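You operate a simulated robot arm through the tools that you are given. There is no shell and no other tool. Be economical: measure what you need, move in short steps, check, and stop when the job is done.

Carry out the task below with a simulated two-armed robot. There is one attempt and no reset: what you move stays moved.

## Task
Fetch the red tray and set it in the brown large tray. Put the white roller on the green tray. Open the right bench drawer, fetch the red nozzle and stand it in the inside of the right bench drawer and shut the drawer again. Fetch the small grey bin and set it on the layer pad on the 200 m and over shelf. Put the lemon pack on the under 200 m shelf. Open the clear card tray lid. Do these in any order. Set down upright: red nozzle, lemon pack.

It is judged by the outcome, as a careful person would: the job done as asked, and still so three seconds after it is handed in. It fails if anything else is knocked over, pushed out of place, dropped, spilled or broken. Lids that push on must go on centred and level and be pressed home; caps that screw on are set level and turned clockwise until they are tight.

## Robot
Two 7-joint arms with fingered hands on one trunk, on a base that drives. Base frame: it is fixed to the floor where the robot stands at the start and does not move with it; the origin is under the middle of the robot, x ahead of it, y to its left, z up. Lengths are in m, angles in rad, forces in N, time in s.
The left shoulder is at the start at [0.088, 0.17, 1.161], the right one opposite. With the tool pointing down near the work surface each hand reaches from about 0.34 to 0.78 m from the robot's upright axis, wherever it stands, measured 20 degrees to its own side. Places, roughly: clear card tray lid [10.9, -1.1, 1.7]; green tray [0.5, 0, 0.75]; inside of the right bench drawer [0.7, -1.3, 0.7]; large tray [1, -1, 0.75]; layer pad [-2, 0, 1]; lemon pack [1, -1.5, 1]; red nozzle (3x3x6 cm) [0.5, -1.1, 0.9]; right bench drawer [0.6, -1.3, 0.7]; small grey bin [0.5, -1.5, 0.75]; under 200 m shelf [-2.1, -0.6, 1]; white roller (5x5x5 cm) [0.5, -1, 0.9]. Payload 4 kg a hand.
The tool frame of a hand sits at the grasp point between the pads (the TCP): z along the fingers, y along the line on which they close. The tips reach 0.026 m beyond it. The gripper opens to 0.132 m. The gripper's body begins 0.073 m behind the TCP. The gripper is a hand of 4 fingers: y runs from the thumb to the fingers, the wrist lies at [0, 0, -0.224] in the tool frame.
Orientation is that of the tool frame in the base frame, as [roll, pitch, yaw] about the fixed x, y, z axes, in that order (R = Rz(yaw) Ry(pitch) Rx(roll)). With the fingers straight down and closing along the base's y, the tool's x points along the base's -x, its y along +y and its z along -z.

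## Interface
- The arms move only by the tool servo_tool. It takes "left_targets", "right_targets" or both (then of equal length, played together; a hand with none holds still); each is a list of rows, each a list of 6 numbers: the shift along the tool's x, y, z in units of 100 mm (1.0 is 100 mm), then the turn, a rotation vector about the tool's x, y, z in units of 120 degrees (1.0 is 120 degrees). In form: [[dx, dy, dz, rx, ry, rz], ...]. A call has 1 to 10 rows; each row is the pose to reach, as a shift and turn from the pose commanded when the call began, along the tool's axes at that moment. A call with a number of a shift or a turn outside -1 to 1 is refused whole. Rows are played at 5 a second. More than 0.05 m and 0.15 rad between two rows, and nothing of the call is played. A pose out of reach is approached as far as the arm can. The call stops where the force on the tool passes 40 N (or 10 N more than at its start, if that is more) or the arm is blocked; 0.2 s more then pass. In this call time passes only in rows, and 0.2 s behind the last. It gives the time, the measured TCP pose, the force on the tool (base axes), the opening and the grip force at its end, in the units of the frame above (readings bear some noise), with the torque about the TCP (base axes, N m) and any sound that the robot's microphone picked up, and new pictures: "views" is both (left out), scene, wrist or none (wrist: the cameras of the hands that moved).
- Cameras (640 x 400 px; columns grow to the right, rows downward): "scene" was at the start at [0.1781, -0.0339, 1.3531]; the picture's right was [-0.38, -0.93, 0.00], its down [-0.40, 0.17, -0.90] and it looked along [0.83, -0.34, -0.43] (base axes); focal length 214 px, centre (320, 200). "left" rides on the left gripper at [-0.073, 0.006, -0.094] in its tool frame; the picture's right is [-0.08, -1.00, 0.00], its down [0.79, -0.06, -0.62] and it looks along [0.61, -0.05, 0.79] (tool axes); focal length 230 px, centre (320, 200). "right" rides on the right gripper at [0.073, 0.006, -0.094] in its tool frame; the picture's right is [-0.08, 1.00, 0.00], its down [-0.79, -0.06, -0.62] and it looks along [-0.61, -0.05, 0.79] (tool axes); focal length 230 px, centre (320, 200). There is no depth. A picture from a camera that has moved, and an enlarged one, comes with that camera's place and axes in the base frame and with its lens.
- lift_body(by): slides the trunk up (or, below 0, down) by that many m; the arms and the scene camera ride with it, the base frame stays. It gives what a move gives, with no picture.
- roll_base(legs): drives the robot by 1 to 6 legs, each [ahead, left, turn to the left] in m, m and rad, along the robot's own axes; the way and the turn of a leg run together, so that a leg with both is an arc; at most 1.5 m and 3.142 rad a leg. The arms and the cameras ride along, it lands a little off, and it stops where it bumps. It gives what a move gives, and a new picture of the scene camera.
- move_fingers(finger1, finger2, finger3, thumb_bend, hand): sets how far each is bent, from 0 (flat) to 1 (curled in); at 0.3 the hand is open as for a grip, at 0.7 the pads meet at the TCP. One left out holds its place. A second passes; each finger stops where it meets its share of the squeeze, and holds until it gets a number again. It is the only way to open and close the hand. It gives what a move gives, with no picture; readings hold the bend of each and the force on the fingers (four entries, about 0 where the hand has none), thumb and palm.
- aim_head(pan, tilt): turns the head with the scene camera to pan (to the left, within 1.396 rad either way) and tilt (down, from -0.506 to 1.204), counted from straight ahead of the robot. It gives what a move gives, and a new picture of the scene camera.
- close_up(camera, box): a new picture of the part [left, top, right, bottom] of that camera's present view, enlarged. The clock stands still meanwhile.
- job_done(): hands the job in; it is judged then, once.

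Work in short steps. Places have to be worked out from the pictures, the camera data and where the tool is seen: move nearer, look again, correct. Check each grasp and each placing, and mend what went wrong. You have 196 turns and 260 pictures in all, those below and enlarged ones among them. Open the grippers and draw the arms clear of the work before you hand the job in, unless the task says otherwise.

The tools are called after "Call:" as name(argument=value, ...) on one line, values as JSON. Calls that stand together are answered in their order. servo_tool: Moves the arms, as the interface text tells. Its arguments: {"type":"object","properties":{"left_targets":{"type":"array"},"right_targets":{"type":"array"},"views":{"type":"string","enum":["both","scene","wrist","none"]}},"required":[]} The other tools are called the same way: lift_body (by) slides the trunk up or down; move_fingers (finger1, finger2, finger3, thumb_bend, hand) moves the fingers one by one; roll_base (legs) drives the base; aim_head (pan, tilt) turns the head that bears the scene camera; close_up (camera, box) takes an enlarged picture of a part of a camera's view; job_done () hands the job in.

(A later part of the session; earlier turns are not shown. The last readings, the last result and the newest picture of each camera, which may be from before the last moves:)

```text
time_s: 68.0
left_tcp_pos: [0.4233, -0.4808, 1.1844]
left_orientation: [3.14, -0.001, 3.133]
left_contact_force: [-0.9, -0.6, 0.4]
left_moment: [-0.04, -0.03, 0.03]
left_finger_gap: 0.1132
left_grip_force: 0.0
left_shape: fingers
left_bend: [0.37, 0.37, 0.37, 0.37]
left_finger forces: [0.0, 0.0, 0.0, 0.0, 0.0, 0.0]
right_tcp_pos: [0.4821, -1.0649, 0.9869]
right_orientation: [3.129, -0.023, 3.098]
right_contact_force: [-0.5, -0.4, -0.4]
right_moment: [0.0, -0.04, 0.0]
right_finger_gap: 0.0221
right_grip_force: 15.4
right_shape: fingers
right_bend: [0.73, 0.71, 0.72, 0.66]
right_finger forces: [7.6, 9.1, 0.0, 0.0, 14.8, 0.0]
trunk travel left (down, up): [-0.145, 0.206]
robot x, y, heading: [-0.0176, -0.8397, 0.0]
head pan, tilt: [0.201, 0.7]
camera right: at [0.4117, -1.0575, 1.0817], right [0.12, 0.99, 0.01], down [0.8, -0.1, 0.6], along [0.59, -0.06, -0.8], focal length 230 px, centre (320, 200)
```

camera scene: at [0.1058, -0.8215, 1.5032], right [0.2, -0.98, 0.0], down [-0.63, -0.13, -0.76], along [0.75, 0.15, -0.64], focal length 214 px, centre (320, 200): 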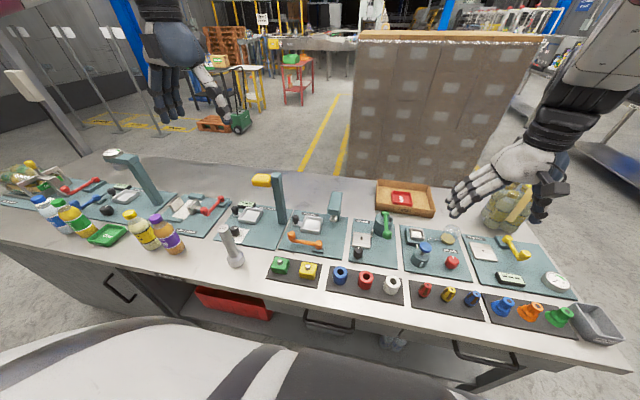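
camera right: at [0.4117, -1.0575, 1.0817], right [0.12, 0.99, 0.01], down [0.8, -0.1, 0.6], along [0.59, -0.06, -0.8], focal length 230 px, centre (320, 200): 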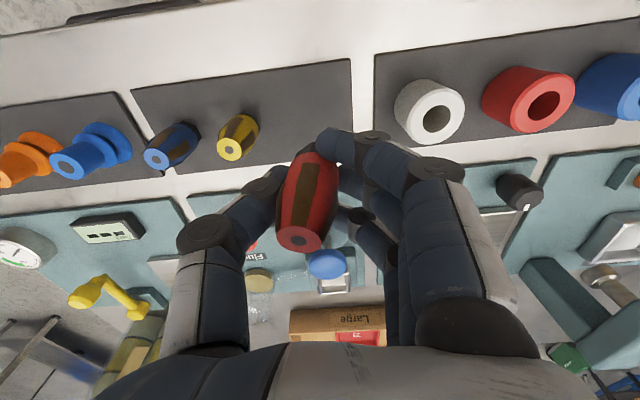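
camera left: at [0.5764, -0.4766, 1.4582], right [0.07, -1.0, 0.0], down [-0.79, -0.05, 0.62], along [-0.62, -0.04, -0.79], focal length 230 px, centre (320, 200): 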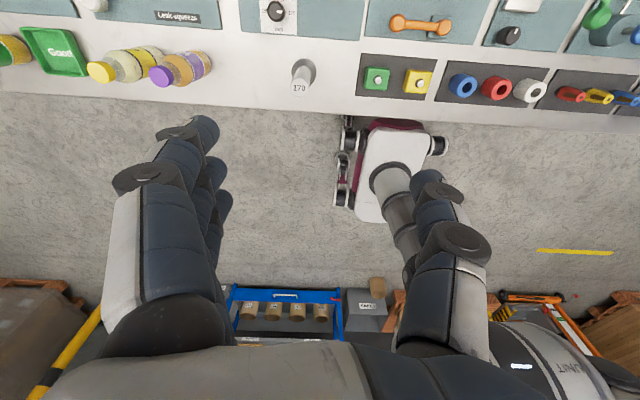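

Nozzle is held. Raise, back off and move right, to stand before the right drawer.

Call:
lift_body(by=0.15)

Call:
roll_base(legs=[[-0.13, 0, 0], [0, -0.56, 0]])

Call:
aim_head(pan=0.15, tilt=1.1)

```text
time_s: 69.8
left_tcp_pos: [0.4245, -0.4815, 1.3335]
left_orientation: [3.141, 0.0, 3.134]
left_contact_force: [-1.3, -0.3, 0.3]
left_moment: [0.01, -0.02, 0.01]
left_finger_gap: 0.1131
left_grip_force: 0.0
left_shape: fingers
left_bend: [0.37, 0.37, 0.37, 0.37]
left_finger forces: [0.1, 0.0, 0.1, 0.1, 0.0, 0.0]
right_tcp_pos: [0.4865, -1.068, 1.1452]
right_orientation: [3.131, -0.002, 3.099]
right_contact_force: [0.7, 0.2, -1.4]
right_moment: [0.01, 0.01, 0.0]
right_finger_gap: 0.0226
right_grip_force: 16.2
right_shape: fingers
right_bend: [0.73, 0.71, 0.72, 0.66]
right_finger forces: [7.8, 9.2, 0.1, 0.0, 14.7, 0.1]
trunk travel left (down, up): [-0.295, 0.056]
robot x, y, heading: [-0.0205, -0.8397, -0.001]
head pan, tilt: [0.201, 0.7]
```

```text
time_s: 76.0
left_tcp_pos: [0.2935, -1.0369, 1.3349]
left_orientation: [3.141, 0.001, 3.134]
left_contact_force: [0.6, -0.9, 0.3]
left_moment: [-0.01, -0.01, -0.03]
left_finger_gap: 0.1129
left_grip_force: 0.0
left_shape: fingers
left_bend: [0.37, 0.37, 0.37, 0.37]
left_finger forces: [0.1, 0.1, 0.0, 0.1, 0.0, 0.0]
right_tcp_pos: [0.3552, -1.6255, 1.1412]
right_orientation: [3.134, -0.011, 3.097]
right_contact_force: [-0.6, 0.9, -0.3]
right_moment: [0.01, 0.01, 0.0]
right_finger_gap: 0.0224
right_grip_force: 15.7
right_shape: fingers
right_bend: [0.73, 0.71, 0.72, 0.66]
right_finger forces: [8.0, 9.2, 0.0, 0.0, 14.7, 0.0]
trunk travel left (down, up): [-0.295, 0.056]
robot x, y, heading: [-0.147, -1.3927, 0.005]
head pan, tilt: [0.201, 0.7]
camera scene: at [-0.0224, -1.3783, 1.4536], right [0.2, -0.98, 0.0], down [-0.63, -0.13, -0.76], along [0.75, 0.15, -0.64], focal length 214 px, centre (320, 200)
```

scene: 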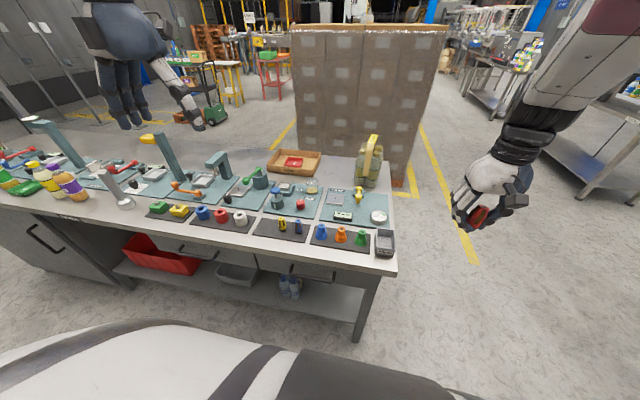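

```text
time_s: 76.9
left_tcp_pos: [0.2944, -1.037, 1.3345]
left_orientation: [3.142, -0.001, 3.132]
left_contact_force: [-0.1, -0.2, 0.7]
left_moment: [-0.01, -0.02, -0.01]
left_finger_gap: 0.1131
left_grip_force: 0.0
left_shape: fingers
left_bend: [0.37, 0.37, 0.37, 0.37]
left_finger forces: [0.0, 0.0, 0.0, 0.1, 0.1, 0.0]
right_tcp_pos: [0.3557, -1.6271, 1.1397]
right_orientation: [3.127, -0.013, 3.094]
right_contact_force: [-0.2, -0.4, -0.7]
right_moment: [0.03, 0.03, -0.03]
right_finger_gap: 0.0227
right_grip_force: 16.1
right_shape: fingers
right_bend: [0.73, 0.71, 0.72, 0.66]
right_finger forces: [7.9, 9.2, 0.0, 0.1, 14.9, 0.1]
trunk travel left (down, up): [-0.295, 0.056]
robot x, y, heading: [-0.1469, -1.3958, -0.002]
head pan, tilt: [0.15, 1.1]
camera scene: at [-0.0432, -1.3856, 1.4237], right [0.15, -0.99, 0.0], down [-0.88, -0.13, -0.45], along [0.45, 0.07, -0.89], focal length 214 px, centre (320, 200)
```

scene: 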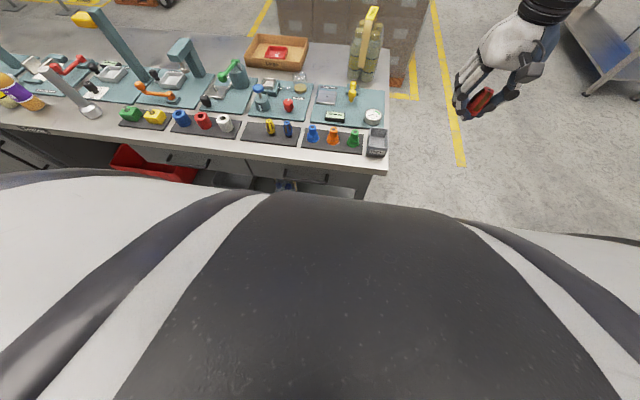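

Call:
aim_head(pan=0.2, tilt=0.75)

Call:
close_up(camera="scene", box=[210, 180, 410, 330])

```text
time_s: 77.7
left_tcp_pos: [0.2946, -1.0365, 1.3342]
left_orientation: [-3.141, -0.001, 3.133]
left_contact_force: [0.6, 0.1, -0.3]
left_moment: [0.05, -0.02, 0.0]
left_finger_gap: 0.1133
left_grip_force: 0.1
left_shape: fingers
left_bend: [0.37, 0.37, 0.37, 0.37]
left_finger forces: [0.0, 0.1, 0.0, 0.0, 0.0, 0.0]
right_tcp_pos: [0.3548, -1.627, 1.1416]
right_orientation: [3.127, -0.012, 3.093]
right_contact_force: [-0.5, -0.4, -1.3]
right_moment: [0.01, 0.02, -0.01]
right_finger_gap: 0.0221
right_grip_force: 15.6
right_shape: fingers
right_bend: [0.73, 0.71, 0.72, 0.66]
right_finger forces: [8.0, 9.3, 0.0, 0.0, 14.8, 0.0]
trunk travel left (down, up): [-0.295, 0.056]
robot x, y, heading: [-0.1419, -1.3961, -0.001]
head pan, tilt: [0.201, 0.75]
camera scene: at [-0.0244, -1.3786, 1.4493], right [0.2, -0.98, 0.0], down [-0.67, -0.14, -0.73], along [0.72, 0.15, -0.68], focal length 214 px, centre (320, 200)
```

scene: 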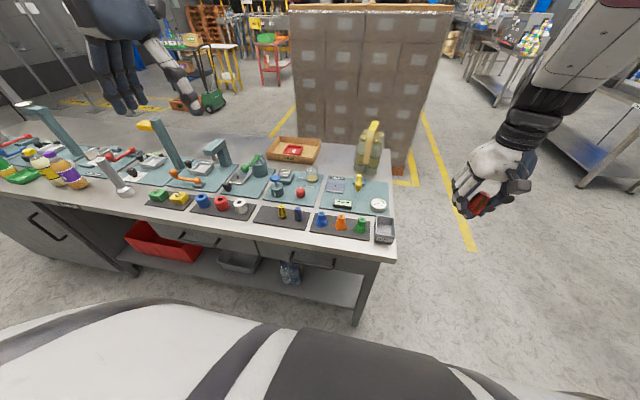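

```text
2.67 times, centred on (310, 255) of scene
camera zoom: at [-0.0244, -1.3786, 1.4493], right [0.2, -0.98, 0.0], down [-0.67, -0.14, -0.73], along [0.72, 0.15, -0.68], focal length 572 px, centre (347, 53)
```

zoom: 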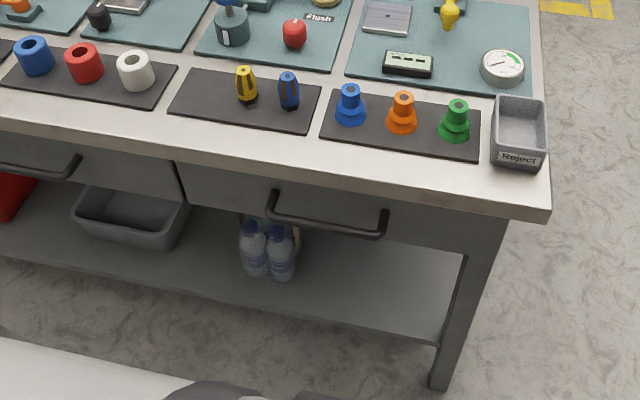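

The right drawer's bar handle is around x≈0.37, y≈−1.27, z≈0.74–0.78. I'll turn the left hand to close along x while moving it over the handle; its wrist camera will show the handle better.

Call:
servo_tool(left_targets=[[-0.0, -0.1, 0.1, 0, 0, 0.07], [0, -0.2, 0.2, 0, 0, 0.14], [0, -0.3, 0.3, 0, 0, 0.21], [0, -0.4, 0.4, 0, 0, 0.28], [0, -0.5, 0.5, 0, 0, 0.35], [0, -0.6, 0.6, 0, 0, 0.42], [-0.1, -0.7, 0.7, 0, 0, 0.49], [-0.2, -0.8, 0.8, 0, 0, 0.56], [-0.3, -0.9, 0.9, 0, 0, 0.63], [-0.4, -1.0, 1.0, 0, 0, 0.7]], views="none")

Call:
servo_tool(left_targets=[[-0.3, 0.1, 0.3, 0, 0, 0.045], [-0.6, 0.2, 0.6, 0, 0, 0.045], [-0.9, 0.3, 0.9, 0, 0, 0.045], [-1.0, 0.3, 1.0, 0, 0, 0.045]], views="wrist")

```text
time_s: 79.9
left_tcp_pos: [0.3333, -1.1379, 1.2342]
left_orientation: [3.141, 0.001, 1.666]
left_contact_force: [-0.6, 0.6, -0.3]
left_moment: [0.02, 0.04, 0.0]
left_finger_gap: 0.1131
left_grip_force: 0.2
left_shape: fingers
left_bend: [0.37, 0.37, 0.37, 0.37]
left_finger forces: [0.0, 0.0, 0.0, 0.1, 0.0, 0.1]
right_tcp_pos: [0.3559, -1.6264, 1.1404]
right_orientation: [3.129, -0.011, 3.092]
right_contact_force: [-0.5, 0.4, -2.4]
right_moment: [0.0, -0.02, 0.02]
right_finger_gap: 0.0226
right_grip_force: 15.7
right_shape: fingers
right_bend: [0.73, 0.71, 0.72, 0.66]
right_finger forces: [8.0, 9.1, 0.1, 0.0, 14.7, 0.0]
trunk travel left (down, up): [-0.295, 0.056]
robot x, y, heading: [-0.1477, -1.3959, 0.002]
head pan, tilt: [0.201, 0.75]
```

```text
time_s: 80.9
left_tcp_pos: [0.372, -1.2354, 1.1335]
left_orientation: [3.14, 0.0, 1.575]
left_contact_force: [-0.7, -0.1, -0.7]
left_moment: [0.0, 0.02, 0.03]
left_finger_gap: 0.1132
left_grip_force: 0.2
left_shape: fingers
left_bend: [0.37, 0.37, 0.37, 0.37]
left_finger forces: [0.0, 0.0, 0.0, 0.1, 0.1, 0.0]
right_tcp_pos: [0.3555, -1.6271, 1.1417]
right_orientation: [3.126, -0.012, 3.093]
right_contact_force: [0.3, 0.0, -0.5]
right_moment: [0.0, -0.01, -0.02]
right_finger_gap: 0.0226
right_grip_force: 15.8
right_shape: fingers
right_bend: [0.73, 0.71, 0.72, 0.66]
right_finger forces: [8.0, 9.2, 0.0, 0.0, 14.7, 0.0]
trunk travel left (down, up): [-0.295, 0.056]
robot x, y, heading: [-0.1451, -1.3987, 0.002]
head pan, tilt: [0.201, 0.75]
camera left: at [0.3781, -1.3073, 1.2276], right [-1.0, -0.08, 0.0], down [-0.06, 0.78, 0.62], along [-0.05, 0.61, -0.79], focal length 230 px, centre (320, 200)
```

left: 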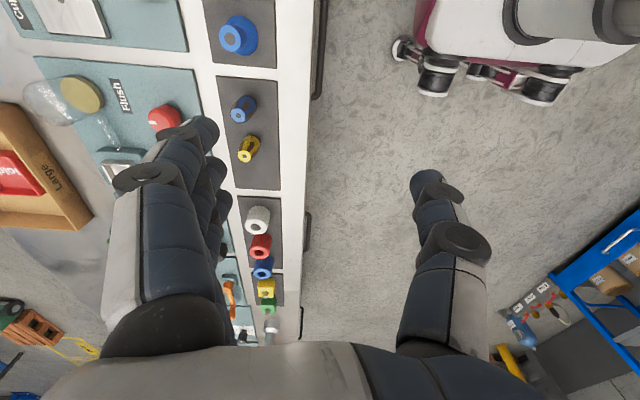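

From the wrist view the bar is at about (0.368, −1.265, 0.76), only ~2 cm before the bench edge, so I'll pinch it with the hand pointing forward. First back up 0.2 m, then tilt the left hand forward.

Call:
roll_base(legs=[[-0.22, 0, 0]])

Call:
servo_tool(left_targets=[[0, 0, 0.1, -0.07, 0, 0], [0, 0, 0.2, -0.14, 0, 0], [0, 0, 0.3, -0.21, 0, 0], [0, 0, 0.4, -0.28, 0, 0], [0, 0, 0.5, -0.35, 0, 0], [0, 0, 0.6, -0.42, 0, 0], [0, 0, 0.7, -0.49, 0, 0], [0, 0, 0.8, -0.56, 0, 0], [0, 0, 0.9, -0.63, 0, 0], [0, 0, 1.0, -0.7, 0, 0]], views="both")

```text
time_s: 82.6
left_tcp_pos: [0.1553, -1.2335, 1.1335]
left_orientation: [3.14, 0.0, 1.575]
left_contact_force: [0.2, -0.6, 0.6]
left_moment: [0.02, -0.01, -0.03]
left_finger_gap: 0.1131
left_grip_force: 0.1
left_shape: fingers
left_bend: [0.37, 0.37, 0.37, 0.37]
left_finger forces: [0.0, 0.1, 0.0, 0.0, 0.0, 0.0]
right_tcp_pos: [0.1368, -1.626, 1.1408]
right_orientation: [3.128, -0.011, 3.093]
right_contact_force: [-0.1, -0.3, -1.3]
right_moment: [0.01, -0.01, 0.01]
right_finger_gap: 0.0225
right_grip_force: 16.0
right_shape: fingers
right_bend: [0.73, 0.71, 0.72, 0.66]
right_finger forces: [8.0, 9.2, 0.0, 0.1, 14.7, 0.0]
trunk travel left (down, up): [-0.295, 0.056]
robot x, y, heading: [-0.362, -1.3958, 0.008]
head pan, tilt: [0.201, 0.75]
camera scene: at [-0.2424, -1.3789, 1.4494], right [0.2, -0.98, 0.0], down [-0.67, -0.14, -0.73], along [0.72, 0.15, -0.68], focal length 214 px, centre (320, 200)
```

scene: 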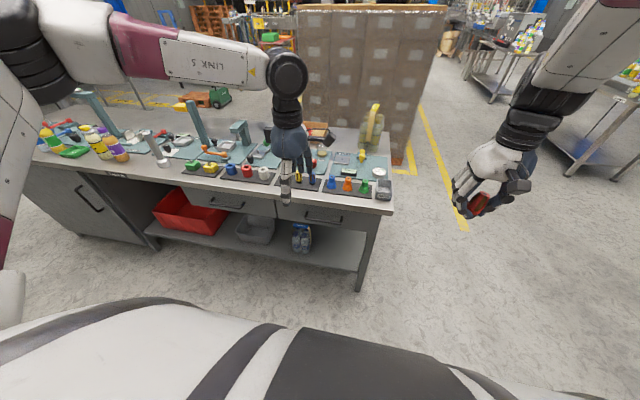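

```text
time_s: 84.8
left_tcp_pos: [0.1568, -1.2348, 1.0336]
left_orientation: [1.674, 0.001, 1.572]
left_contact_force: [0.2, -1.0, 0.6]
left_moment: [0.01, -0.02, 0.0]
left_finger_gap: 0.1133
left_grip_force: 0.0
left_shape: fingers
left_bend: [0.37, 0.37, 0.37, 0.37]
left_finger forces: [0.0, 0.1, 0.0, 0.0, 0.0, 0.0]
right_tcp_pos: [0.1395, -1.6267, 1.1404]
right_orientation: [3.126, -0.013, 3.095]
right_contact_force: [0.8, 0.2, -0.7]
right_moment: [-0.01, 0.05, 0.0]
right_finger_gap: 0.0227
right_grip_force: 16.0
right_shape: fingers
right_bend: [0.73, 0.71, 0.72, 0.66]
right_finger forces: [8.1, 9.2, 0.0, 0.0, 14.7, 0.0]
trunk travel left (down, up): [-0.295, 0.056]
robot x, y, heading: [-0.3685, -1.3924, 0.006]
head pan, tilt: [0.201, 0.75]
camera scene: at [-0.2411, -1.3791, 1.4493], right [0.2, -0.98, 0.0], down [-0.67, -0.14, -0.73], along [0.72, 0.15, -0.68], focal length 214 px, centre (320, 200)
camera left: at [0.0634, -1.3075, 1.0488], right [-0.1, -0.08, -0.99], down [-0.62, 0.78, 0.0], along [0.78, 0.62, -0.13], focal length 230 px, centre (320, 200)
```

scene: 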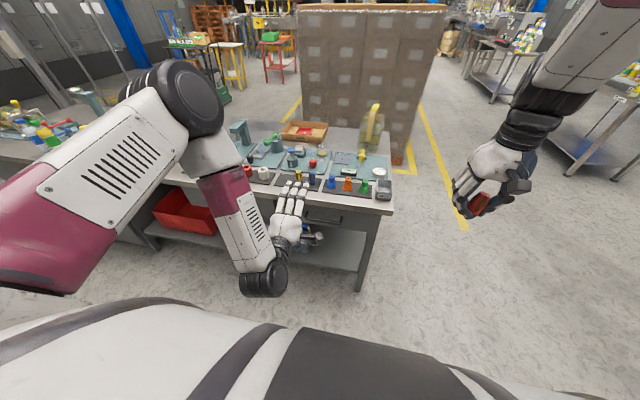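
left: 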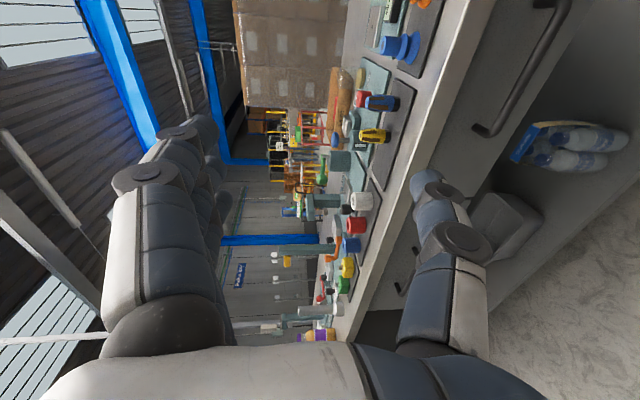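

The forward-pointing pose works, and this view puts the bar at about (0.368, −1.27, 0.77). Finish the tilt, align y, pre-close the fingers and lower the trunk to the bar's height.

Call:
servo_tool(left_targets=[[-0.2, 0, 0, -0.025, 0, 0], [-0.35, 0, 0, -0.049, 0, 0]], views="none")

Call:
move_fingers(hand="left", finger1=0.54, finger2=0.54, finger3=0.54, thumb_bend=0.54)

Call:
lift_body(by=-0.26)

Call:
close_up(camera="left", box=[0, 0, 640, 400])

Call:
aim_head(pan=0.2, tilt=0.7)

```text
time_s: 85.4
left_tcp_pos: [0.1558, -1.2683, 1.0335]
left_orientation: [1.571, -0.002, 1.575]
left_contact_force: [-0.3, 0.4, -0.2]
left_moment: [0.0, 0.0, 0.05]
left_finger_gap: 0.1136
left_grip_force: 0.1
left_shape: fingers
left_bend: [0.37, 0.37, 0.37, 0.37]
left_finger forces: [0.0, 0.1, 0.0, 0.0, 0.0, 0.1]
right_tcp_pos: [0.1389, -1.6261, 1.1402]
right_orientation: [3.126, -0.011, 3.094]
right_contact_force: [0.4, 0.2, -0.3]
right_moment: [-0.02, -0.02, -0.01]
right_finger_gap: 0.0223
right_grip_force: 15.7
right_shape: fingers
right_bend: [0.73, 0.71, 0.72, 0.66]
right_finger forces: [8.1, 9.2, 0.0, 0.0, 14.8, 0.1]
trunk travel left (down, up): [-0.295, 0.056]
robot x, y, heading: [-0.3617, -1.3965, 0.005]
head pan, tilt: [0.201, 0.75]
```

```text
time_s: 86.4
left_tcp_pos: [0.1561, -1.2689, 1.0335]
left_orientation: [1.573, 0.0, 1.574]
left_contact_force: [0.1, 0.4, 0.8]
left_moment: [0.02, 0.03, 0.03]
left_finger_gap: 0.0583
left_grip_force: 0.0
left_shape: fingers
left_bend: [0.54, 0.54, 0.54, 0.54]
left_finger forces: [0.1, 0.0, 0.0, 0.0, 0.0, 0.0]
right_tcp_pos: [0.1387, -1.6257, 1.1412]
right_orientation: [3.126, -0.011, 3.095]
right_contact_force: [0.4, -0.8, -1.9]
right_moment: [0.01, 0.0, 0.0]
right_finger_gap: 0.0222
right_grip_force: 16.4
right_shape: fingers
right_bend: [0.73, 0.71, 0.72, 0.66]
right_finger forces: [8.1, 9.2, 0.1, 0.0, 14.8, 0.0]
trunk travel left (down, up): [-0.295, 0.056]
robot x, y, heading: [-0.3628, -1.3947, 0.004]
head pan, tilt: [0.201, 0.75]
```

```text
time_s: 89.1
left_tcp_pos: [0.1264, -1.2414, 0.6178]
left_orientation: [1.972, -0.011, 1.65]
left_contact_force: [-0.1, -0.3, -0.2]
left_moment: [-0.03, 0.0, 0.04]
left_finger_gap: 0.0583
left_grip_force: 0.2
left_shape: fingers
left_bend: [0.54, 0.54, 0.54, 0.54]
left_finger forces: [0.0, 0.0, 0.0, 0.0, 0.0, 0.0]
right_tcp_pos: [0.1481, -1.6322, 0.7468]
right_orientation: [3.089, -0.364, 3.054]
right_contact_force: [1.3, 0.1, -1.3]
right_moment: [0.01, 0.0, -0.04]
right_finger_gap: 0.0225
right_grip_force: 16.5
right_shape: fingers
right_bend: [0.73, 0.71, 0.72, 0.66]
right_finger forces: [8.2, 9.4, 0.1, 0.1, 14.7, 0.0]
trunk travel left (down, up): [-0.035, 0.316]
robot x, y, heading: [-0.3616, -1.3927, 0.004]
head pan, tilt: [0.201, 0.75]
```

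```text
1.00 times, centred on (320, 200) of left (not enlarged: the box is as wide or as high as the picture)
camera zoom: at [0.0483, -1.3218, 0.6592], right [-0.38, -0.1, -0.92], down [-0.65, 0.73, 0.19], along [0.65, 0.67, -0.34], focal length 230 px, centre (320, 200)
```

zoom: 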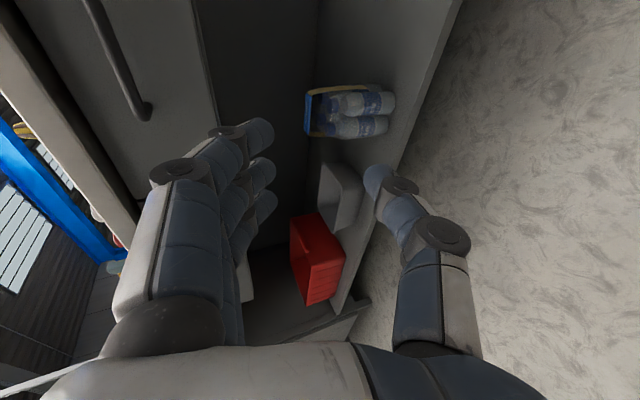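

```text
time_s: 89.7
left_tcp_pos: [0.1274, -1.2422, 0.6183]
left_orientation: [1.971, -0.011, 1.652]
left_contact_force: [-0.5, -0.8, 0.0]
left_moment: [-0.03, 0.02, 0.0]
left_finger_gap: 0.0583
left_grip_force: 0.1
left_shape: fingers
left_bend: [0.54, 0.54, 0.54, 0.54]
left_finger forces: [0.0, 0.0, 0.0, 0.0, 0.0, 0.1]
right_tcp_pos: [0.1491, -1.6303, 0.7462]
right_orientation: [3.089, -0.362, 3.056]
right_contact_force: [-1.1, -0.6, -1.1]
right_moment: [-0.03, 0.0, -0.01]
right_finger_gap: 0.0223
right_grip_force: 16.5
right_shape: fingers
right_bend: [0.73, 0.71, 0.72, 0.66]
right_finger forces: [8.2, 9.3, 0.0, 0.1, 14.8, 0.0]
trunk travel left (down, up): [-0.035, 0.316]
robot x, y, heading: [-0.3627, -1.3997, 0.005]
head pan, tilt: [0.201, 0.7]
camera scene: at [-0.0434, -1.3779, 1.1698], right [0.2, -0.98, 0.0], down [-0.63, -0.13, -0.76], along [0.75, 0.15, -0.64], focal length 214 px, centre (320, 200)
```

scene: 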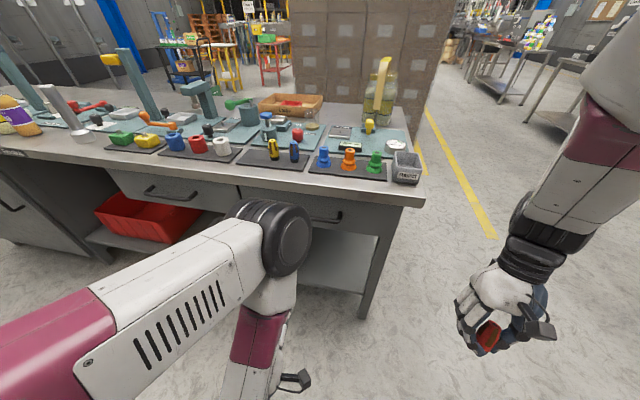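

The lean tipped both hands. I'll raise the trunk 0.1 and then re-level the left hand with the arm.

Call:
lift_body(by=0.11)

```text
time_s: 91.1
left_tcp_pos: [0.1224, -1.2626, 0.7276]
left_orientation: [1.974, -0.002, 1.588]
left_contact_force: [0.0, -1.2, -0.4]
left_moment: [0.01, 0.0, 0.03]
left_finger_gap: 0.0582
left_grip_force: 0.0
left_shape: fingers
left_bend: [0.54, 0.54, 0.54, 0.54]
left_finger forces: [0.0, 0.0, 0.0, 0.0, 0.0, 0.1]
right_tcp_pos: [0.1516, -1.6387, 0.8594]
right_orientation: [3.098, -0.355, 3.05]
right_contact_force: [0.6, -0.3, -0.8]
right_moment: [0.03, -0.02, -0.01]
right_finger_gap: 0.0224
right_grip_force: 15.8
right_shape: fingers
right_bend: [0.73, 0.71, 0.72, 0.66]
right_finger forces: [8.3, 9.3, 0.0, 0.0, 14.6, 0.0]
trunk travel left (down, up): [-0.145, 0.206]
robot x, y, heading: [-0.3642, -1.3978, 0.011]
head pan, tilt: [0.201, 0.7]
```

Call:
servo_tool(left_targets=[[0, 0.2, 0.13, -0.064, 0, 0], [0, 0.4, 0.26, -0.128, 0, 0], [0, 0.62, 0.39, -0.192, 0, 0]], right_targets=[[0, 0, 0, 0.007, -0.056, 0], [0, 0, 0, 0.014, -0.112, 0], [0, 0, 0, 0.02, -0.168, 0]], views="both")

```text
time_s: 91.9
left_tcp_pos: [0.1829, -1.2602, 0.7733]
left_orientation: [1.565, -0.001, 1.592]
left_contact_force: [-0.2, -0.4, 0.4]
left_moment: [-0.04, 0.0, 0.01]
left_finger_gap: 0.0584
left_grip_force: 0.0
left_shape: fingers
left_bend: [0.54, 0.54, 0.54, 0.54]
left_finger forces: [0.1, 0.1, 0.0, 0.1, 0.0, 0.0]
right_tcp_pos: [0.1449, -1.6348, 0.8512]
right_orientation: [3.138, -0.022, 3.04]
right_contact_force: [0.2, 0.1, -0.3]
right_moment: [0.0, 0.03, 0.04]
right_finger_gap: 0.0223
right_grip_force: 16.5
right_shape: fingers
right_bend: [0.74, 0.71, 0.72, 0.66]
right_finger forces: [8.6, 9.8, 0.0, 0.0, 14.2, 0.0]
trunk travel left (down, up): [-0.145, 0.206]
robot x, y, heading: [-0.3627, -1.3973, 0.006]
head pan, tilt: [0.201, 0.7]
camera scene: at [-0.1611, -1.378, 1.2991], right [0.2, -0.98, 0.0], down [-0.63, -0.13, -0.77], along [0.75, 0.15, -0.64], focal length 214 px, centre (320, 200)
camera right: at [0.0747, -1.6232, 0.9475], right [0.18, 0.98, 0.0], down [0.79, -0.14, 0.6], along [0.59, -0.11, -0.8], focal length 230 px, centre (320, 200)
camera left: at [0.0909, -1.3358, 0.7787], right [0.01, -0.08, -1.0], down [-0.63, 0.77, -0.06], along [0.77, 0.63, -0.04], focal length 230 px, centre (320, 200)
```

scene: 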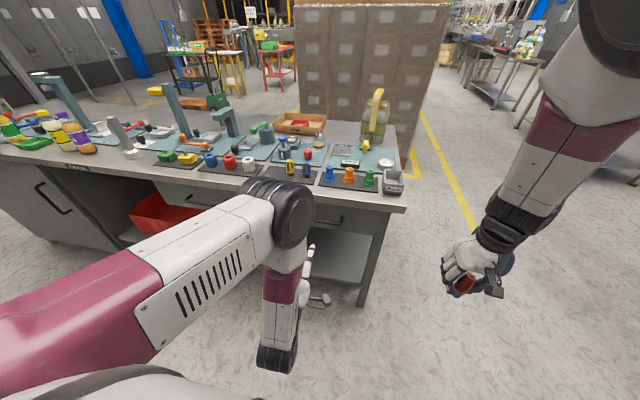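
right: 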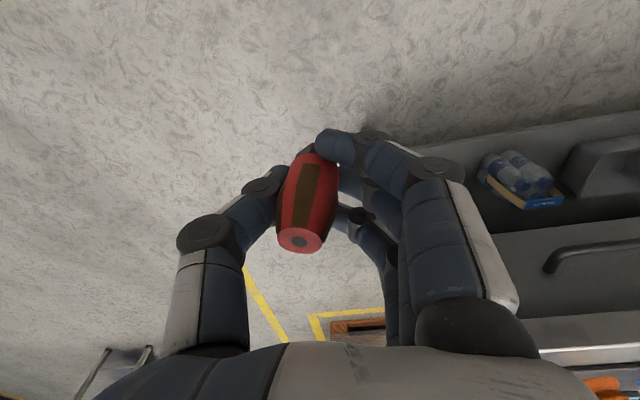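
left: 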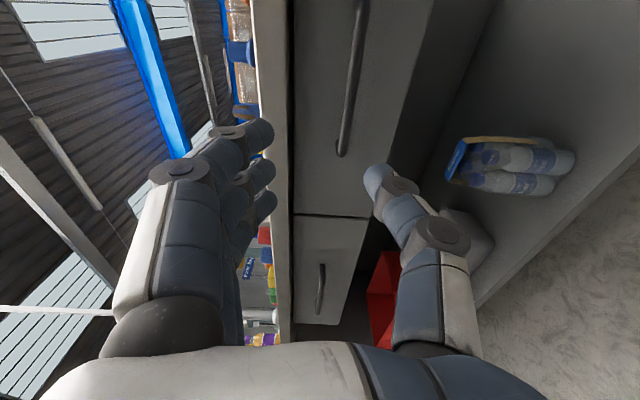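

Now the bar is clearly at z≈0.742. Lower 3 cm and advance 0.1 m, then look again.

Call:
servo_tool(left_targets=[[0, -0.15, 0.3, 0, 0, 0], [0, -0.3, 0.6, 0, 0, 0], [0, -0.31, 1.0, 0, 0, 0]], views="wrist")

```text
time_s: 92.7
left_tcp_pos: [0.2794, -1.2693, 0.739]
left_orientation: [1.575, -0.002, 1.573]
left_contact_force: [-0.6, 0.3, -0.7]
left_moment: [0.0, 0.03, 0.0]
left_finger_gap: 0.0585
left_grip_force: 0.1
left_shape: fingers
left_bend: [0.54, 0.54, 0.54, 0.54]
left_finger forces: [0.0, 0.0, 0.0, 0.0, 0.0, 0.0]
right_tcp_pos: [0.1476, -1.6338, 0.8555]
right_orientation: [3.132, -0.016, 3.046]
right_contact_force: [0.3, 0.2, -0.7]
right_moment: [-0.01, 0.0, 0.0]
right_finger_gap: 0.0224
right_grip_force: 16.4
right_shape: fingers
right_bend: [0.74, 0.71, 0.72, 0.66]
right_finger forces: [8.7, 9.8, 0.0, 0.0, 14.3, 0.0]
trunk travel left (down, up): [-0.145, 0.206]
robot x, y, heading: [-0.3658, -1.3974, 0.006]
head pan, tilt: [0.201, 0.7]
camera left: at [0.1854, -1.343, 0.7444], right [0.0, -0.08, -1.0], down [-0.62, 0.78, -0.06], along [0.79, 0.62, -0.05], focal length 230 px, centre (320, 200)
```

left: 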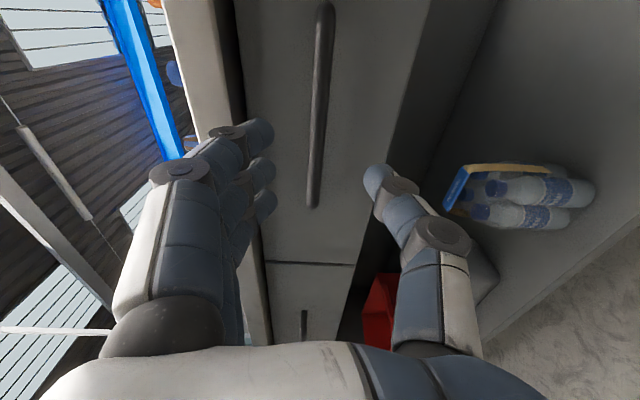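

Bar is centred between thumb and fingers. Advance the remaining 8.5 cm.

Call:
servo_tool(left_targets=[[0, 0.02, 0.4, 0, 0, 0], [0, 0.02, 0.7, 0, 0, 0], [0, 0.02, 0.86, 0, 0, 0]], views="wrist")

```text
time_s: 93.5
left_tcp_pos: [0.3668, -1.2672, 0.74]
left_orientation: [1.572, -0.001, 1.575]
left_contact_force: [-0.3, 0.4, -0.8]
left_moment: [0.03, 0.02, 0.02]
left_finger_gap: 0.0583
left_grip_force: 0.1
left_shape: fingers
left_bend: [0.54, 0.54, 0.54, 0.54]
left_finger forces: [0.0, 0.0, 0.0, 0.1, 0.0, 0.0]
right_tcp_pos: [0.1488, -1.6319, 0.8571]
right_orientation: [3.133, -0.012, 3.049]
right_contact_force: [-0.6, -0.3, -0.7]
right_moment: [-0.01, -0.02, -0.03]
right_finger_gap: 0.022
right_grip_force: 16.8
right_shape: fingers
right_bend: [0.74, 0.71, 0.72, 0.66]
right_finger forces: [8.7, 9.7, 0.1, 0.1, 14.3, 0.0]
trunk travel left (down, up): [-0.145, 0.206]
robot x, y, heading: [-0.3664, -1.3973, 0.004]
head pan, tilt: [0.201, 0.7]
camera left: at [0.273, -1.341, 0.7464], right [0.0, -0.08, -1.0], down [-0.62, 0.78, -0.06], along [0.78, 0.62, -0.05], focal length 230 px, centre (320, 200)
```

left: 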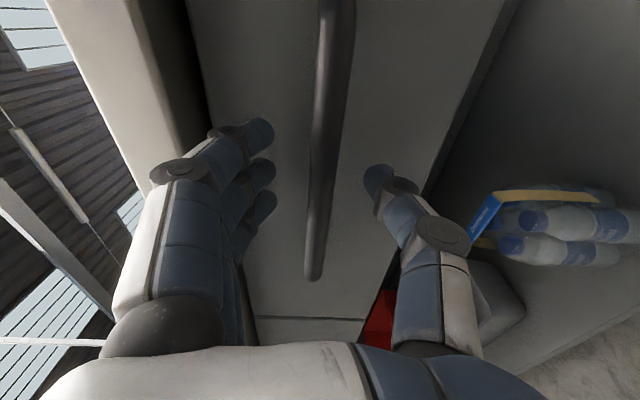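

Bar is between the fingers. Close.

Call:
move_fingers(hand="left", finger1=0.8, finger2=0.8, finger3=0.8, thumb_bend=0.75)

Call:
close_up(camera="left", box=[0, 0, 640, 400])

```text
time_s: 94.5
left_tcp_pos: [0.3658, -1.2665, 0.7403]
left_orientation: [1.572, -0.001, 1.574]
left_contact_force: [-1.2, -0.6, -0.4]
left_moment: [-0.01, 0.06, -0.01]
left_finger_gap: 0.0101
left_grip_force: 0.1
left_shape: fingers
left_bend: [0.8, 0.77, 0.8, 0.72]
left_finger forces: [0.3, 0.1, 0.2, 0.0, 0.0, 0.0]
right_tcp_pos: [0.1486, -1.6331, 0.8574]
right_orientation: [3.135, -0.014, 3.046]
right_contact_force: [-0.5, 1.2, 0.1]
right_moment: [0.0, 0.03, 0.01]
right_finger_gap: 0.0221
right_grip_force: 16.6
right_shape: fingers
right_bend: [0.74, 0.71, 0.72, 0.66]
right_finger forces: [8.6, 9.8, 0.0, 0.0, 14.3, 0.1]
trunk travel left (down, up): [-0.145, 0.206]
robot x, y, heading: [-0.3648, -1.3946, 0.002]
head pan, tilt: [0.201, 0.7]
```

```text
1.00 times, centred on (320, 200) of left (not enlarged: the box is as wide or as high as the picture)
camera zoom: at [0.2725, -1.3412, 0.7462], right [0.0, -0.08, -1.0], down [-0.62, 0.78, -0.06], along [0.78, 0.62, -0.05], focal length 230 px, centre (320, 200)
```

zoom: 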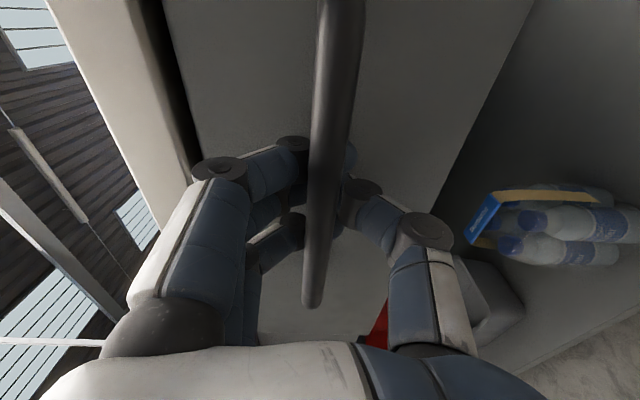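

The fingers have closed behind the bar, hooking it securely. Pull back with the arm.

Call:
servo_tool(left_targets=[[0, 0, -0.25, 0, 0, 0], [0, 0, -0.5, 0, 0, 0], [0, 0, -0.75, 0, 0, 0], [0, 0, -1.0, 0, 0, 0]], views="wrist")

```text
time_s: 95.5
left_tcp_pos: [0.2649, -1.2694, 0.7393]
left_orientation: [1.573, -0.001, 1.574]
left_contact_force: [-1.4, 1.4, -1.0]
left_moment: [0.03, 0.02, 0.02]
left_finger_gap: 0.0102
left_grip_force: 0.2
left_shape: fingers
left_bend: [0.8, 0.77, 0.8, 0.72]
left_finger forces: [0.4, 0.0, 0.2, 0.0, 0.0, 0.1]
right_tcp_pos: [0.148, -1.6336, 0.8559]
right_orientation: [3.133, -0.014, 3.046]
right_contact_force: [0.6, 0.7, -1.4]
right_moment: [-0.02, 0.0, 0.03]
right_finger_gap: 0.0223
right_grip_force: 16.5
right_shape: fingers
right_bend: [0.74, 0.71, 0.72, 0.66]
right_finger forces: [8.7, 9.8, 0.1, 0.0, 14.2, 0.0]
trunk travel left (down, up): [-0.145, 0.206]
robot x, y, heading: [-0.3647, -1.3992, 0.007]
head pan, tilt: [0.201, 0.7]
camera left: at [0.1706, -1.3419, 0.7464], right [0.0, -0.08, -1.0], down [-0.62, 0.78, -0.06], along [0.79, 0.62, -0.05], focal length 230 px, centre (320, 200)
```

left: 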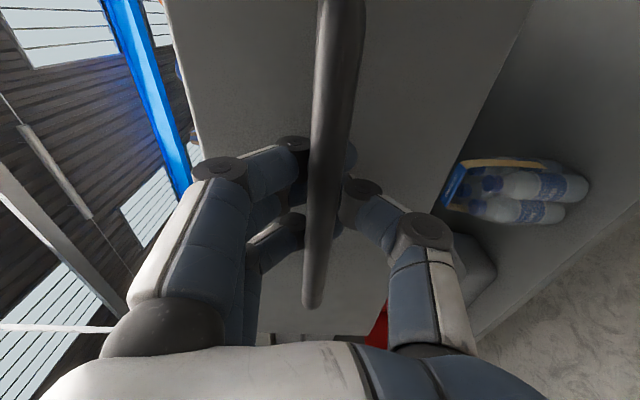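

The drawer follows. Pull another 0.1 m and look from the head.

Call:
servo_tool(left_targets=[[0, 0, -0.3, 0, 0, 0], [0, 0, -0.6, 0, 0, 0], [0, 0, -0.9, 0, 0, 0], [0, 0, -1.0, 0, 0, 0]], views="none")

Call:
aim_head(pan=0.1, tilt=0.85)

```text
time_s: 96.7
left_tcp_pos: [0.1764, -1.2361, 0.7459]
left_orientation: [1.559, -0.008, 1.642]
left_contact_force: [1.1, 0.3, -0.2]
left_moment: [0.01, -0.02, -0.01]
left_finger_gap: 0.0105
left_grip_force: 0.2
left_shape: fingers
left_bend: [0.8, 0.77, 0.8, 0.72]
left_finger forces: [0.0, 0.0, 0.4, 0.1, 0.1, 0.0]
right_tcp_pos: [0.1479, -1.6352, 0.8573]
right_orientation: [3.126, -0.014, 3.038]
right_contact_force: [0.1, 0.3, -0.7]
right_moment: [-0.02, 0.0, -0.02]
right_finger_gap: 0.0223
right_grip_force: 16.6
right_shape: fingers
right_bend: [0.74, 0.71, 0.72, 0.66]
right_finger forces: [8.6, 9.8, 0.0, 0.0, 14.3, 0.0]
trunk travel left (down, up): [-0.145, 0.206]
robot x, y, heading: [-0.3605, -1.3971, 0.005]
head pan, tilt: [0.201, 0.7]
stopped in row 4 (left hand): the arm was blocked; the commanded pose is now the measured one
```

```text
time_s: 97.4
left_tcp_pos: [0.1757, -1.2368, 0.7464]
left_orientation: [1.558, -0.009, 1.641]
left_contact_force: [1.6, 0.5, 0.5]
left_moment: [0.03, 0.02, 0.03]
left_finger_gap: 0.0104
left_grip_force: 0.2
left_shape: fingers
left_bend: [0.8, 0.77, 0.8, 0.72]
left_finger forces: [0.0, 0.0, 0.7, 0.0, 0.0, 0.1]
right_tcp_pos: [0.1485, -1.6347, 0.8563]
right_orientation: [3.128, -0.014, 3.04]
right_contact_force: [0.6, -0.3, -1.0]
right_moment: [0.01, 0.02, 0.0]
right_finger_gap: 0.0221
right_grip_force: 16.5
right_shape: fingers
right_bend: [0.74, 0.71, 0.72, 0.66]
right_finger forces: [8.7, 9.8, 0.0, 0.1, 14.4, 0.0]
trunk travel left (down, up): [-0.145, 0.206]
robot x, y, heading: [-0.3649, -1.3976, 0.005]
head pan, tilt: [0.099, 0.85]
camera scene: at [-0.1661, -1.3872, 1.2868], right [0.1, -0.99, 0.0], down [-0.75, -0.08, -0.66], along [0.66, 0.07, -0.75], focal length 214 px, centre (320, 200)
```

scene: 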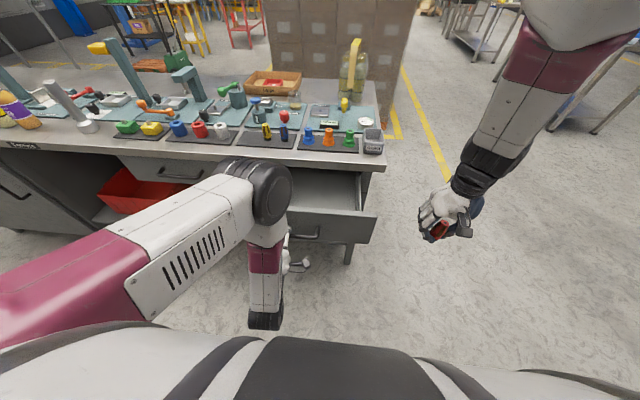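

Drawer is open about 0.19 m, its inside spans roughly x 0.235–0.39, y −1.07…−1.5. Move the right hand with the nozzle over it.

Call:
servo_tool(right_targets=[[-0.2, 0.3, -0.3, 0, 0, 0], [-0.4, 0.7, -0.3, 0, 0, 0], [-0.6, 1.0, -0.3, 0, 0, 0]], views="none")

Call:
servo_tool(right_targets=[[-0.3, 0.4, 0, 0, 0, 0], [-0.5, 0.8, 0, 0, 0, 0], [-0.68, 1.0, 0, 0, 0, 0]], views="both")

```text
time_s: 98.2
left_tcp_pos: [0.1753, -1.2366, 0.745]
left_orientation: [1.558, -0.006, 1.644]
left_contact_force: [1.0, 0.9, -0.3]
left_moment: [0.0, 0.0, 0.0]
left_finger_gap: 0.0101
left_grip_force: 0.3
left_shape: fingers
left_bend: [0.8, 0.77, 0.8, 0.72]
left_finger forces: [0.0, 0.1, 0.8, 0.1, 0.0, 0.1]
right_tcp_pos: [0.2249, -1.5509, 0.8938]
right_orientation: [3.074, -0.019, 2.99]
right_contact_force: [-0.1, -0.1, -1.4]
right_moment: [-0.02, 0.0, 0.0]
right_finger_gap: 0.0222
right_grip_force: 16.3
right_shape: fingers
right_bend: [0.74, 0.71, 0.72, 0.66]
right_finger forces: [8.9, 9.9, 0.0, 0.0, 14.5, 0.1]
trunk travel left (down, up): [-0.145, 0.206]
robot x, y, heading: [-0.3685, -1.3948, 0.004]
head pan, tilt: [0.099, 0.85]
```

```text
time_s: 99.2
left_tcp_pos: [0.1765, -1.2352, 0.7461]
left_orientation: [1.558, -0.009, 1.645]
left_contact_force: [-0.8, -0.2, 0.2]
left_moment: [-0.01, -0.05, 0.03]
left_finger_gap: 0.0106
left_grip_force: 0.2
left_shape: fingers
left_bend: [0.8, 0.77, 0.8, 0.72]
left_finger forces: [0.0, 0.0, 0.4, 0.0, 0.1, 0.0]
right_tcp_pos: [0.3106, -1.4769, 0.9008]
right_orientation: [3.081, -0.009, 2.972]
right_contact_force: [-0.3, -0.6, -1.8]
right_moment: [0.02, 0.0, 0.01]
right_finger_gap: 0.0218
right_grip_force: 16.4
right_shape: fingers
right_bend: [0.74, 0.71, 0.72, 0.66]
right_finger forces: [9.1, 9.9, 0.1, 0.0, 14.4, 0.0]
trunk travel left (down, up): [-0.145, 0.206]
robot x, y, heading: [-0.3652, -1.3994, -0.0]
head pan, tilt: [0.099, 0.85]
stopped in row 3 (right hand): the arm was blocked; the commanded pose is now the measured one
camera scene: at [-0.1662, -1.3877, 1.2868], right [0.1, -0.99, 0.0], down [-0.75, -0.08, -0.66], along [0.66, 0.07, -0.75], focal length 214 px, centre (320, 200)
camera right: at [0.2398, -1.4647, 0.9958], right [0.25, 0.97, 0.06], down [0.76, -0.23, 0.61], along [0.6, -0.1, -0.79], focal length 230 px, centre (320, 200)
```

scene: 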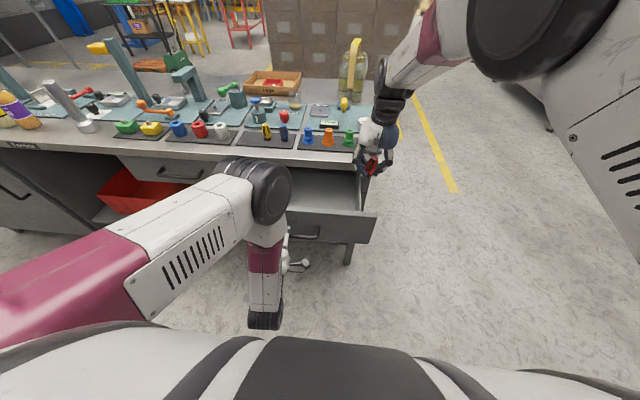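
right: 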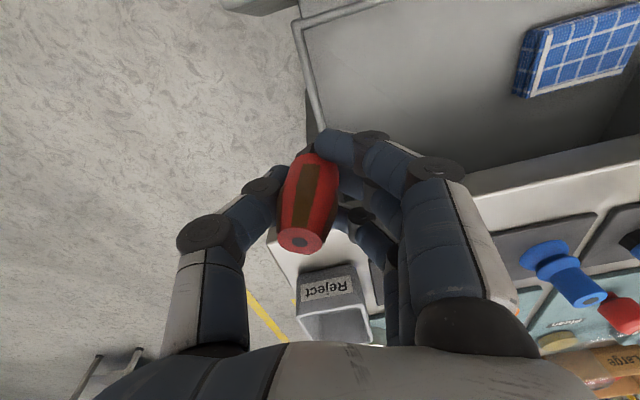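

The right arm hit its limit reaching across; the drawer is open, so I'll release the left hand and reposition. Open left fingers and back off straight.

Call:
move_fingers(hand="left", finger1=0.42, finger2=0.42, finger3=0.42, thumb_bend=0.42)

Call:
close_up(camera="left", box=[0, 0, 640, 400])

```text
time_s: 100.2
left_tcp_pos: [0.176, -1.2359, 0.7445]
left_orientation: [1.558, -0.008, 1.645]
left_contact_force: [0.2, 0.4, -0.1]
left_moment: [-0.03, 0.03, 0.03]
left_finger_gap: 0.0966
left_grip_force: 0.1
left_shape: fingers
left_bend: [0.42, 0.42, 0.42, 0.42]
left_finger forces: [0.1, 0.0, 0.0, 0.0, 0.0, 0.0]
right_tcp_pos: [0.3111, -1.4762, 0.9019]
right_orientation: [3.082, -0.009, 2.971]
right_contact_force: [-0.8, -0.6, -0.8]
right_moment: [0.01, 0.0, -0.01]
right_finger_gap: 0.022
right_grip_force: 16.8
right_shape: fingers
right_bend: [0.74, 0.71, 0.72, 0.66]
right_finger forces: [9.1, 9.9, 0.0, 0.1, 14.3, 0.0]
trunk travel left (down, up): [-0.145, 0.206]
robot x, y, heading: [-0.3615, -1.3953, 0.007]
head pan, tilt: [0.099, 0.85]
```

```text
1.00 times, centred on (320, 200) of left (not enlarged: the box is as wide or as high as the picture)
camera zoom: at [0.0877, -1.3155, 0.7495], right [0.02, -0.07, -1.0], down [-0.67, 0.74, -0.06], along [0.74, 0.67, -0.03], focal length 230 px, centre (320, 200)
```

zoom: 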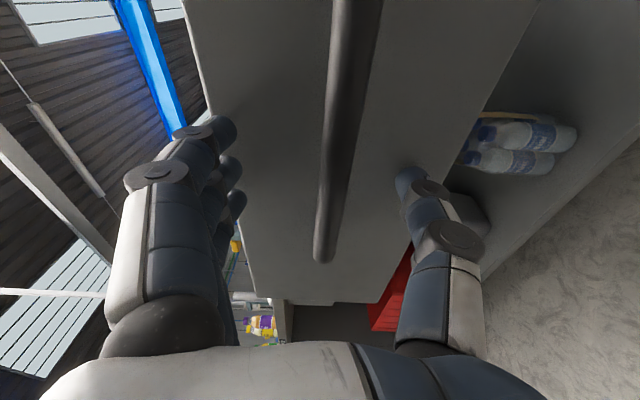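

Released cleanly. Back off 0.12 m, then shift left 0.2 m.

Call:
roll_base(legs=[[-0.12, 0, 0], [0, 0.2, 0]])

Call:
servo_tool(left_targets=[[0.2, 0.3, -0.2, 0, 0, 0], [0.4, 0.6, -0.3, 0, 0, 0], [0.5, 1.0, -0.3, 0, 0, 0]], right_targets=[[0, 0, 0, 0.01, 0, -0.03], [0, 0, 0, 0.03, 0, -0.06], [0, 0, 0, 0.03, 0, -0.08]], views="both")

```text
time_s: 103.4
left_tcp_pos: [0.055, -1.0364, 0.7443]
left_orientation: [1.558, -0.008, 1.643]
left_contact_force: [-0.2, -0.2, 0.0]
left_moment: [-0.03, 0.02, 0.01]
left_finger_gap: 0.0963
left_grip_force: 0.1
left_shape: fingers
left_bend: [0.42, 0.42, 0.42, 0.42]
left_finger forces: [0.1, 0.0, 0.1, 0.1, 0.1, 0.0]
right_tcp_pos: [0.1916, -1.2765, 0.9018]
right_orientation: [3.082, -0.009, 2.971]
right_contact_force: [-0.5, 0.3, -0.6]
right_moment: [-0.02, -0.02, -0.01]
right_finger_gap: 0.0222
right_grip_force: 16.8
right_shape: fingers
right_bend: [0.74, 0.71, 0.72, 0.66]
right_finger forces: [9.1, 9.9, 0.0, 0.1, 14.3, 0.0]
trunk travel left (down, up): [-0.145, 0.206]
robot x, y, heading: [-0.4841, -1.193, 0.002]
head pan, tilt: [0.099, 0.85]
camera scene: at [-0.2869, -1.1875, 1.2867], right [0.1, -0.99, 0.0], down [-0.75, -0.08, -0.66], along [0.66, 0.07, -0.75], focal length 214 px, centre (320, 200)
```

scene: 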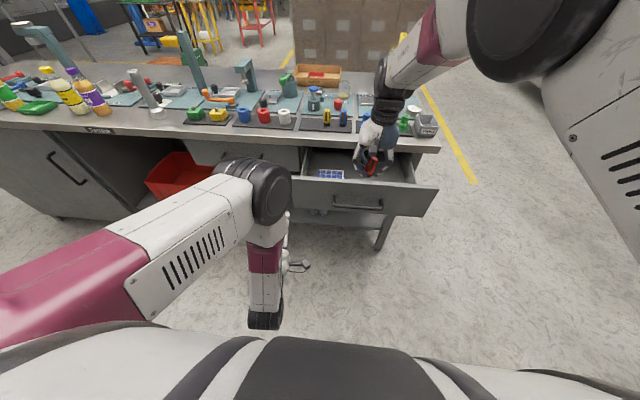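

```text
time_s: 104.4
left_tcp_pos: [0.0456, -0.9486, 0.8418]
left_orientation: [1.574, -0.008, 1.739]
left_contact_force: [-0.4, 0.0, 0.5]
left_moment: [-0.03, 0.0, 0.0]
left_finger_gap: 0.0963
left_grip_force: 0.0
left_shape: fingers
left_bend: [0.42, 0.42, 0.42, 0.42]
left_finger forces: [0.0, 0.1, 0.0, 0.0, 0.0, 0.0]
left hand out of reach, approached as far as the arm can: row 1, 2, 3
right_tcp_pos: [0.2032, -1.3096, 0.9132]
right_orientation: [3.095, 0.0, 3.065]
right_contact_force: [0.3, 0.0, -1.0]
right_moment: [-0.03, -0.01, -0.01]
right_finger_gap: 0.0224
right_grip_force: 16.6
right_shape: fingers
right_bend: [0.74, 0.71, 0.72, 0.66]
right_finger forces: [9.1, 9.9, 0.0, 0.1, 14.3, 0.0]
trunk travel left (down, up): [-0.145, 0.206]
robot x, y, heading: [-0.4856, -1.1963, -0.0]
head pan, tilt: [0.099, 0.85]
stopped in row 3 (left hand): the arm was blocked; the commanded pose is now the measured one
camera scene: at [-0.2863, -1.1878, 1.2865], right [0.1, -0.99, 0.0], down [-0.75, -0.08, -0.66], along [0.66, 0.07, -0.75], focal length 214 px, centre (320, 200)
camera right: at [0.13, -1.3019, 1.0053], right [0.15, 0.99, 0.04], down [0.78, -0.15, 0.61], along [0.61, -0.06, -0.79], focal length 230 px, centre (320, 200)
camera left: at [-0.0348, -1.037, 0.847], right [0.01, -0.07, -1.0], down [-0.74, 0.67, -0.05], along [0.67, 0.74, -0.05], focal length 230 px, centre (320, 200)
```

scene: 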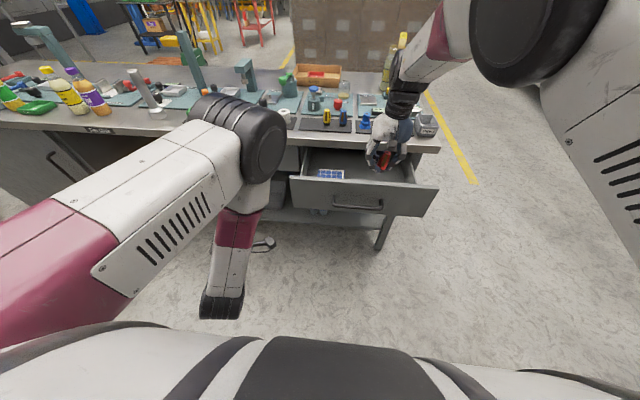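
right: 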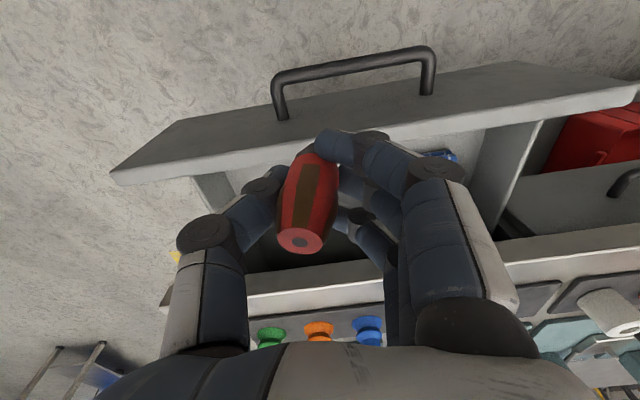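
left: 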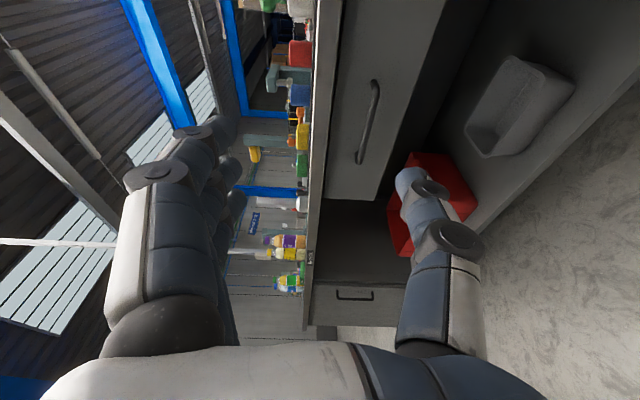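

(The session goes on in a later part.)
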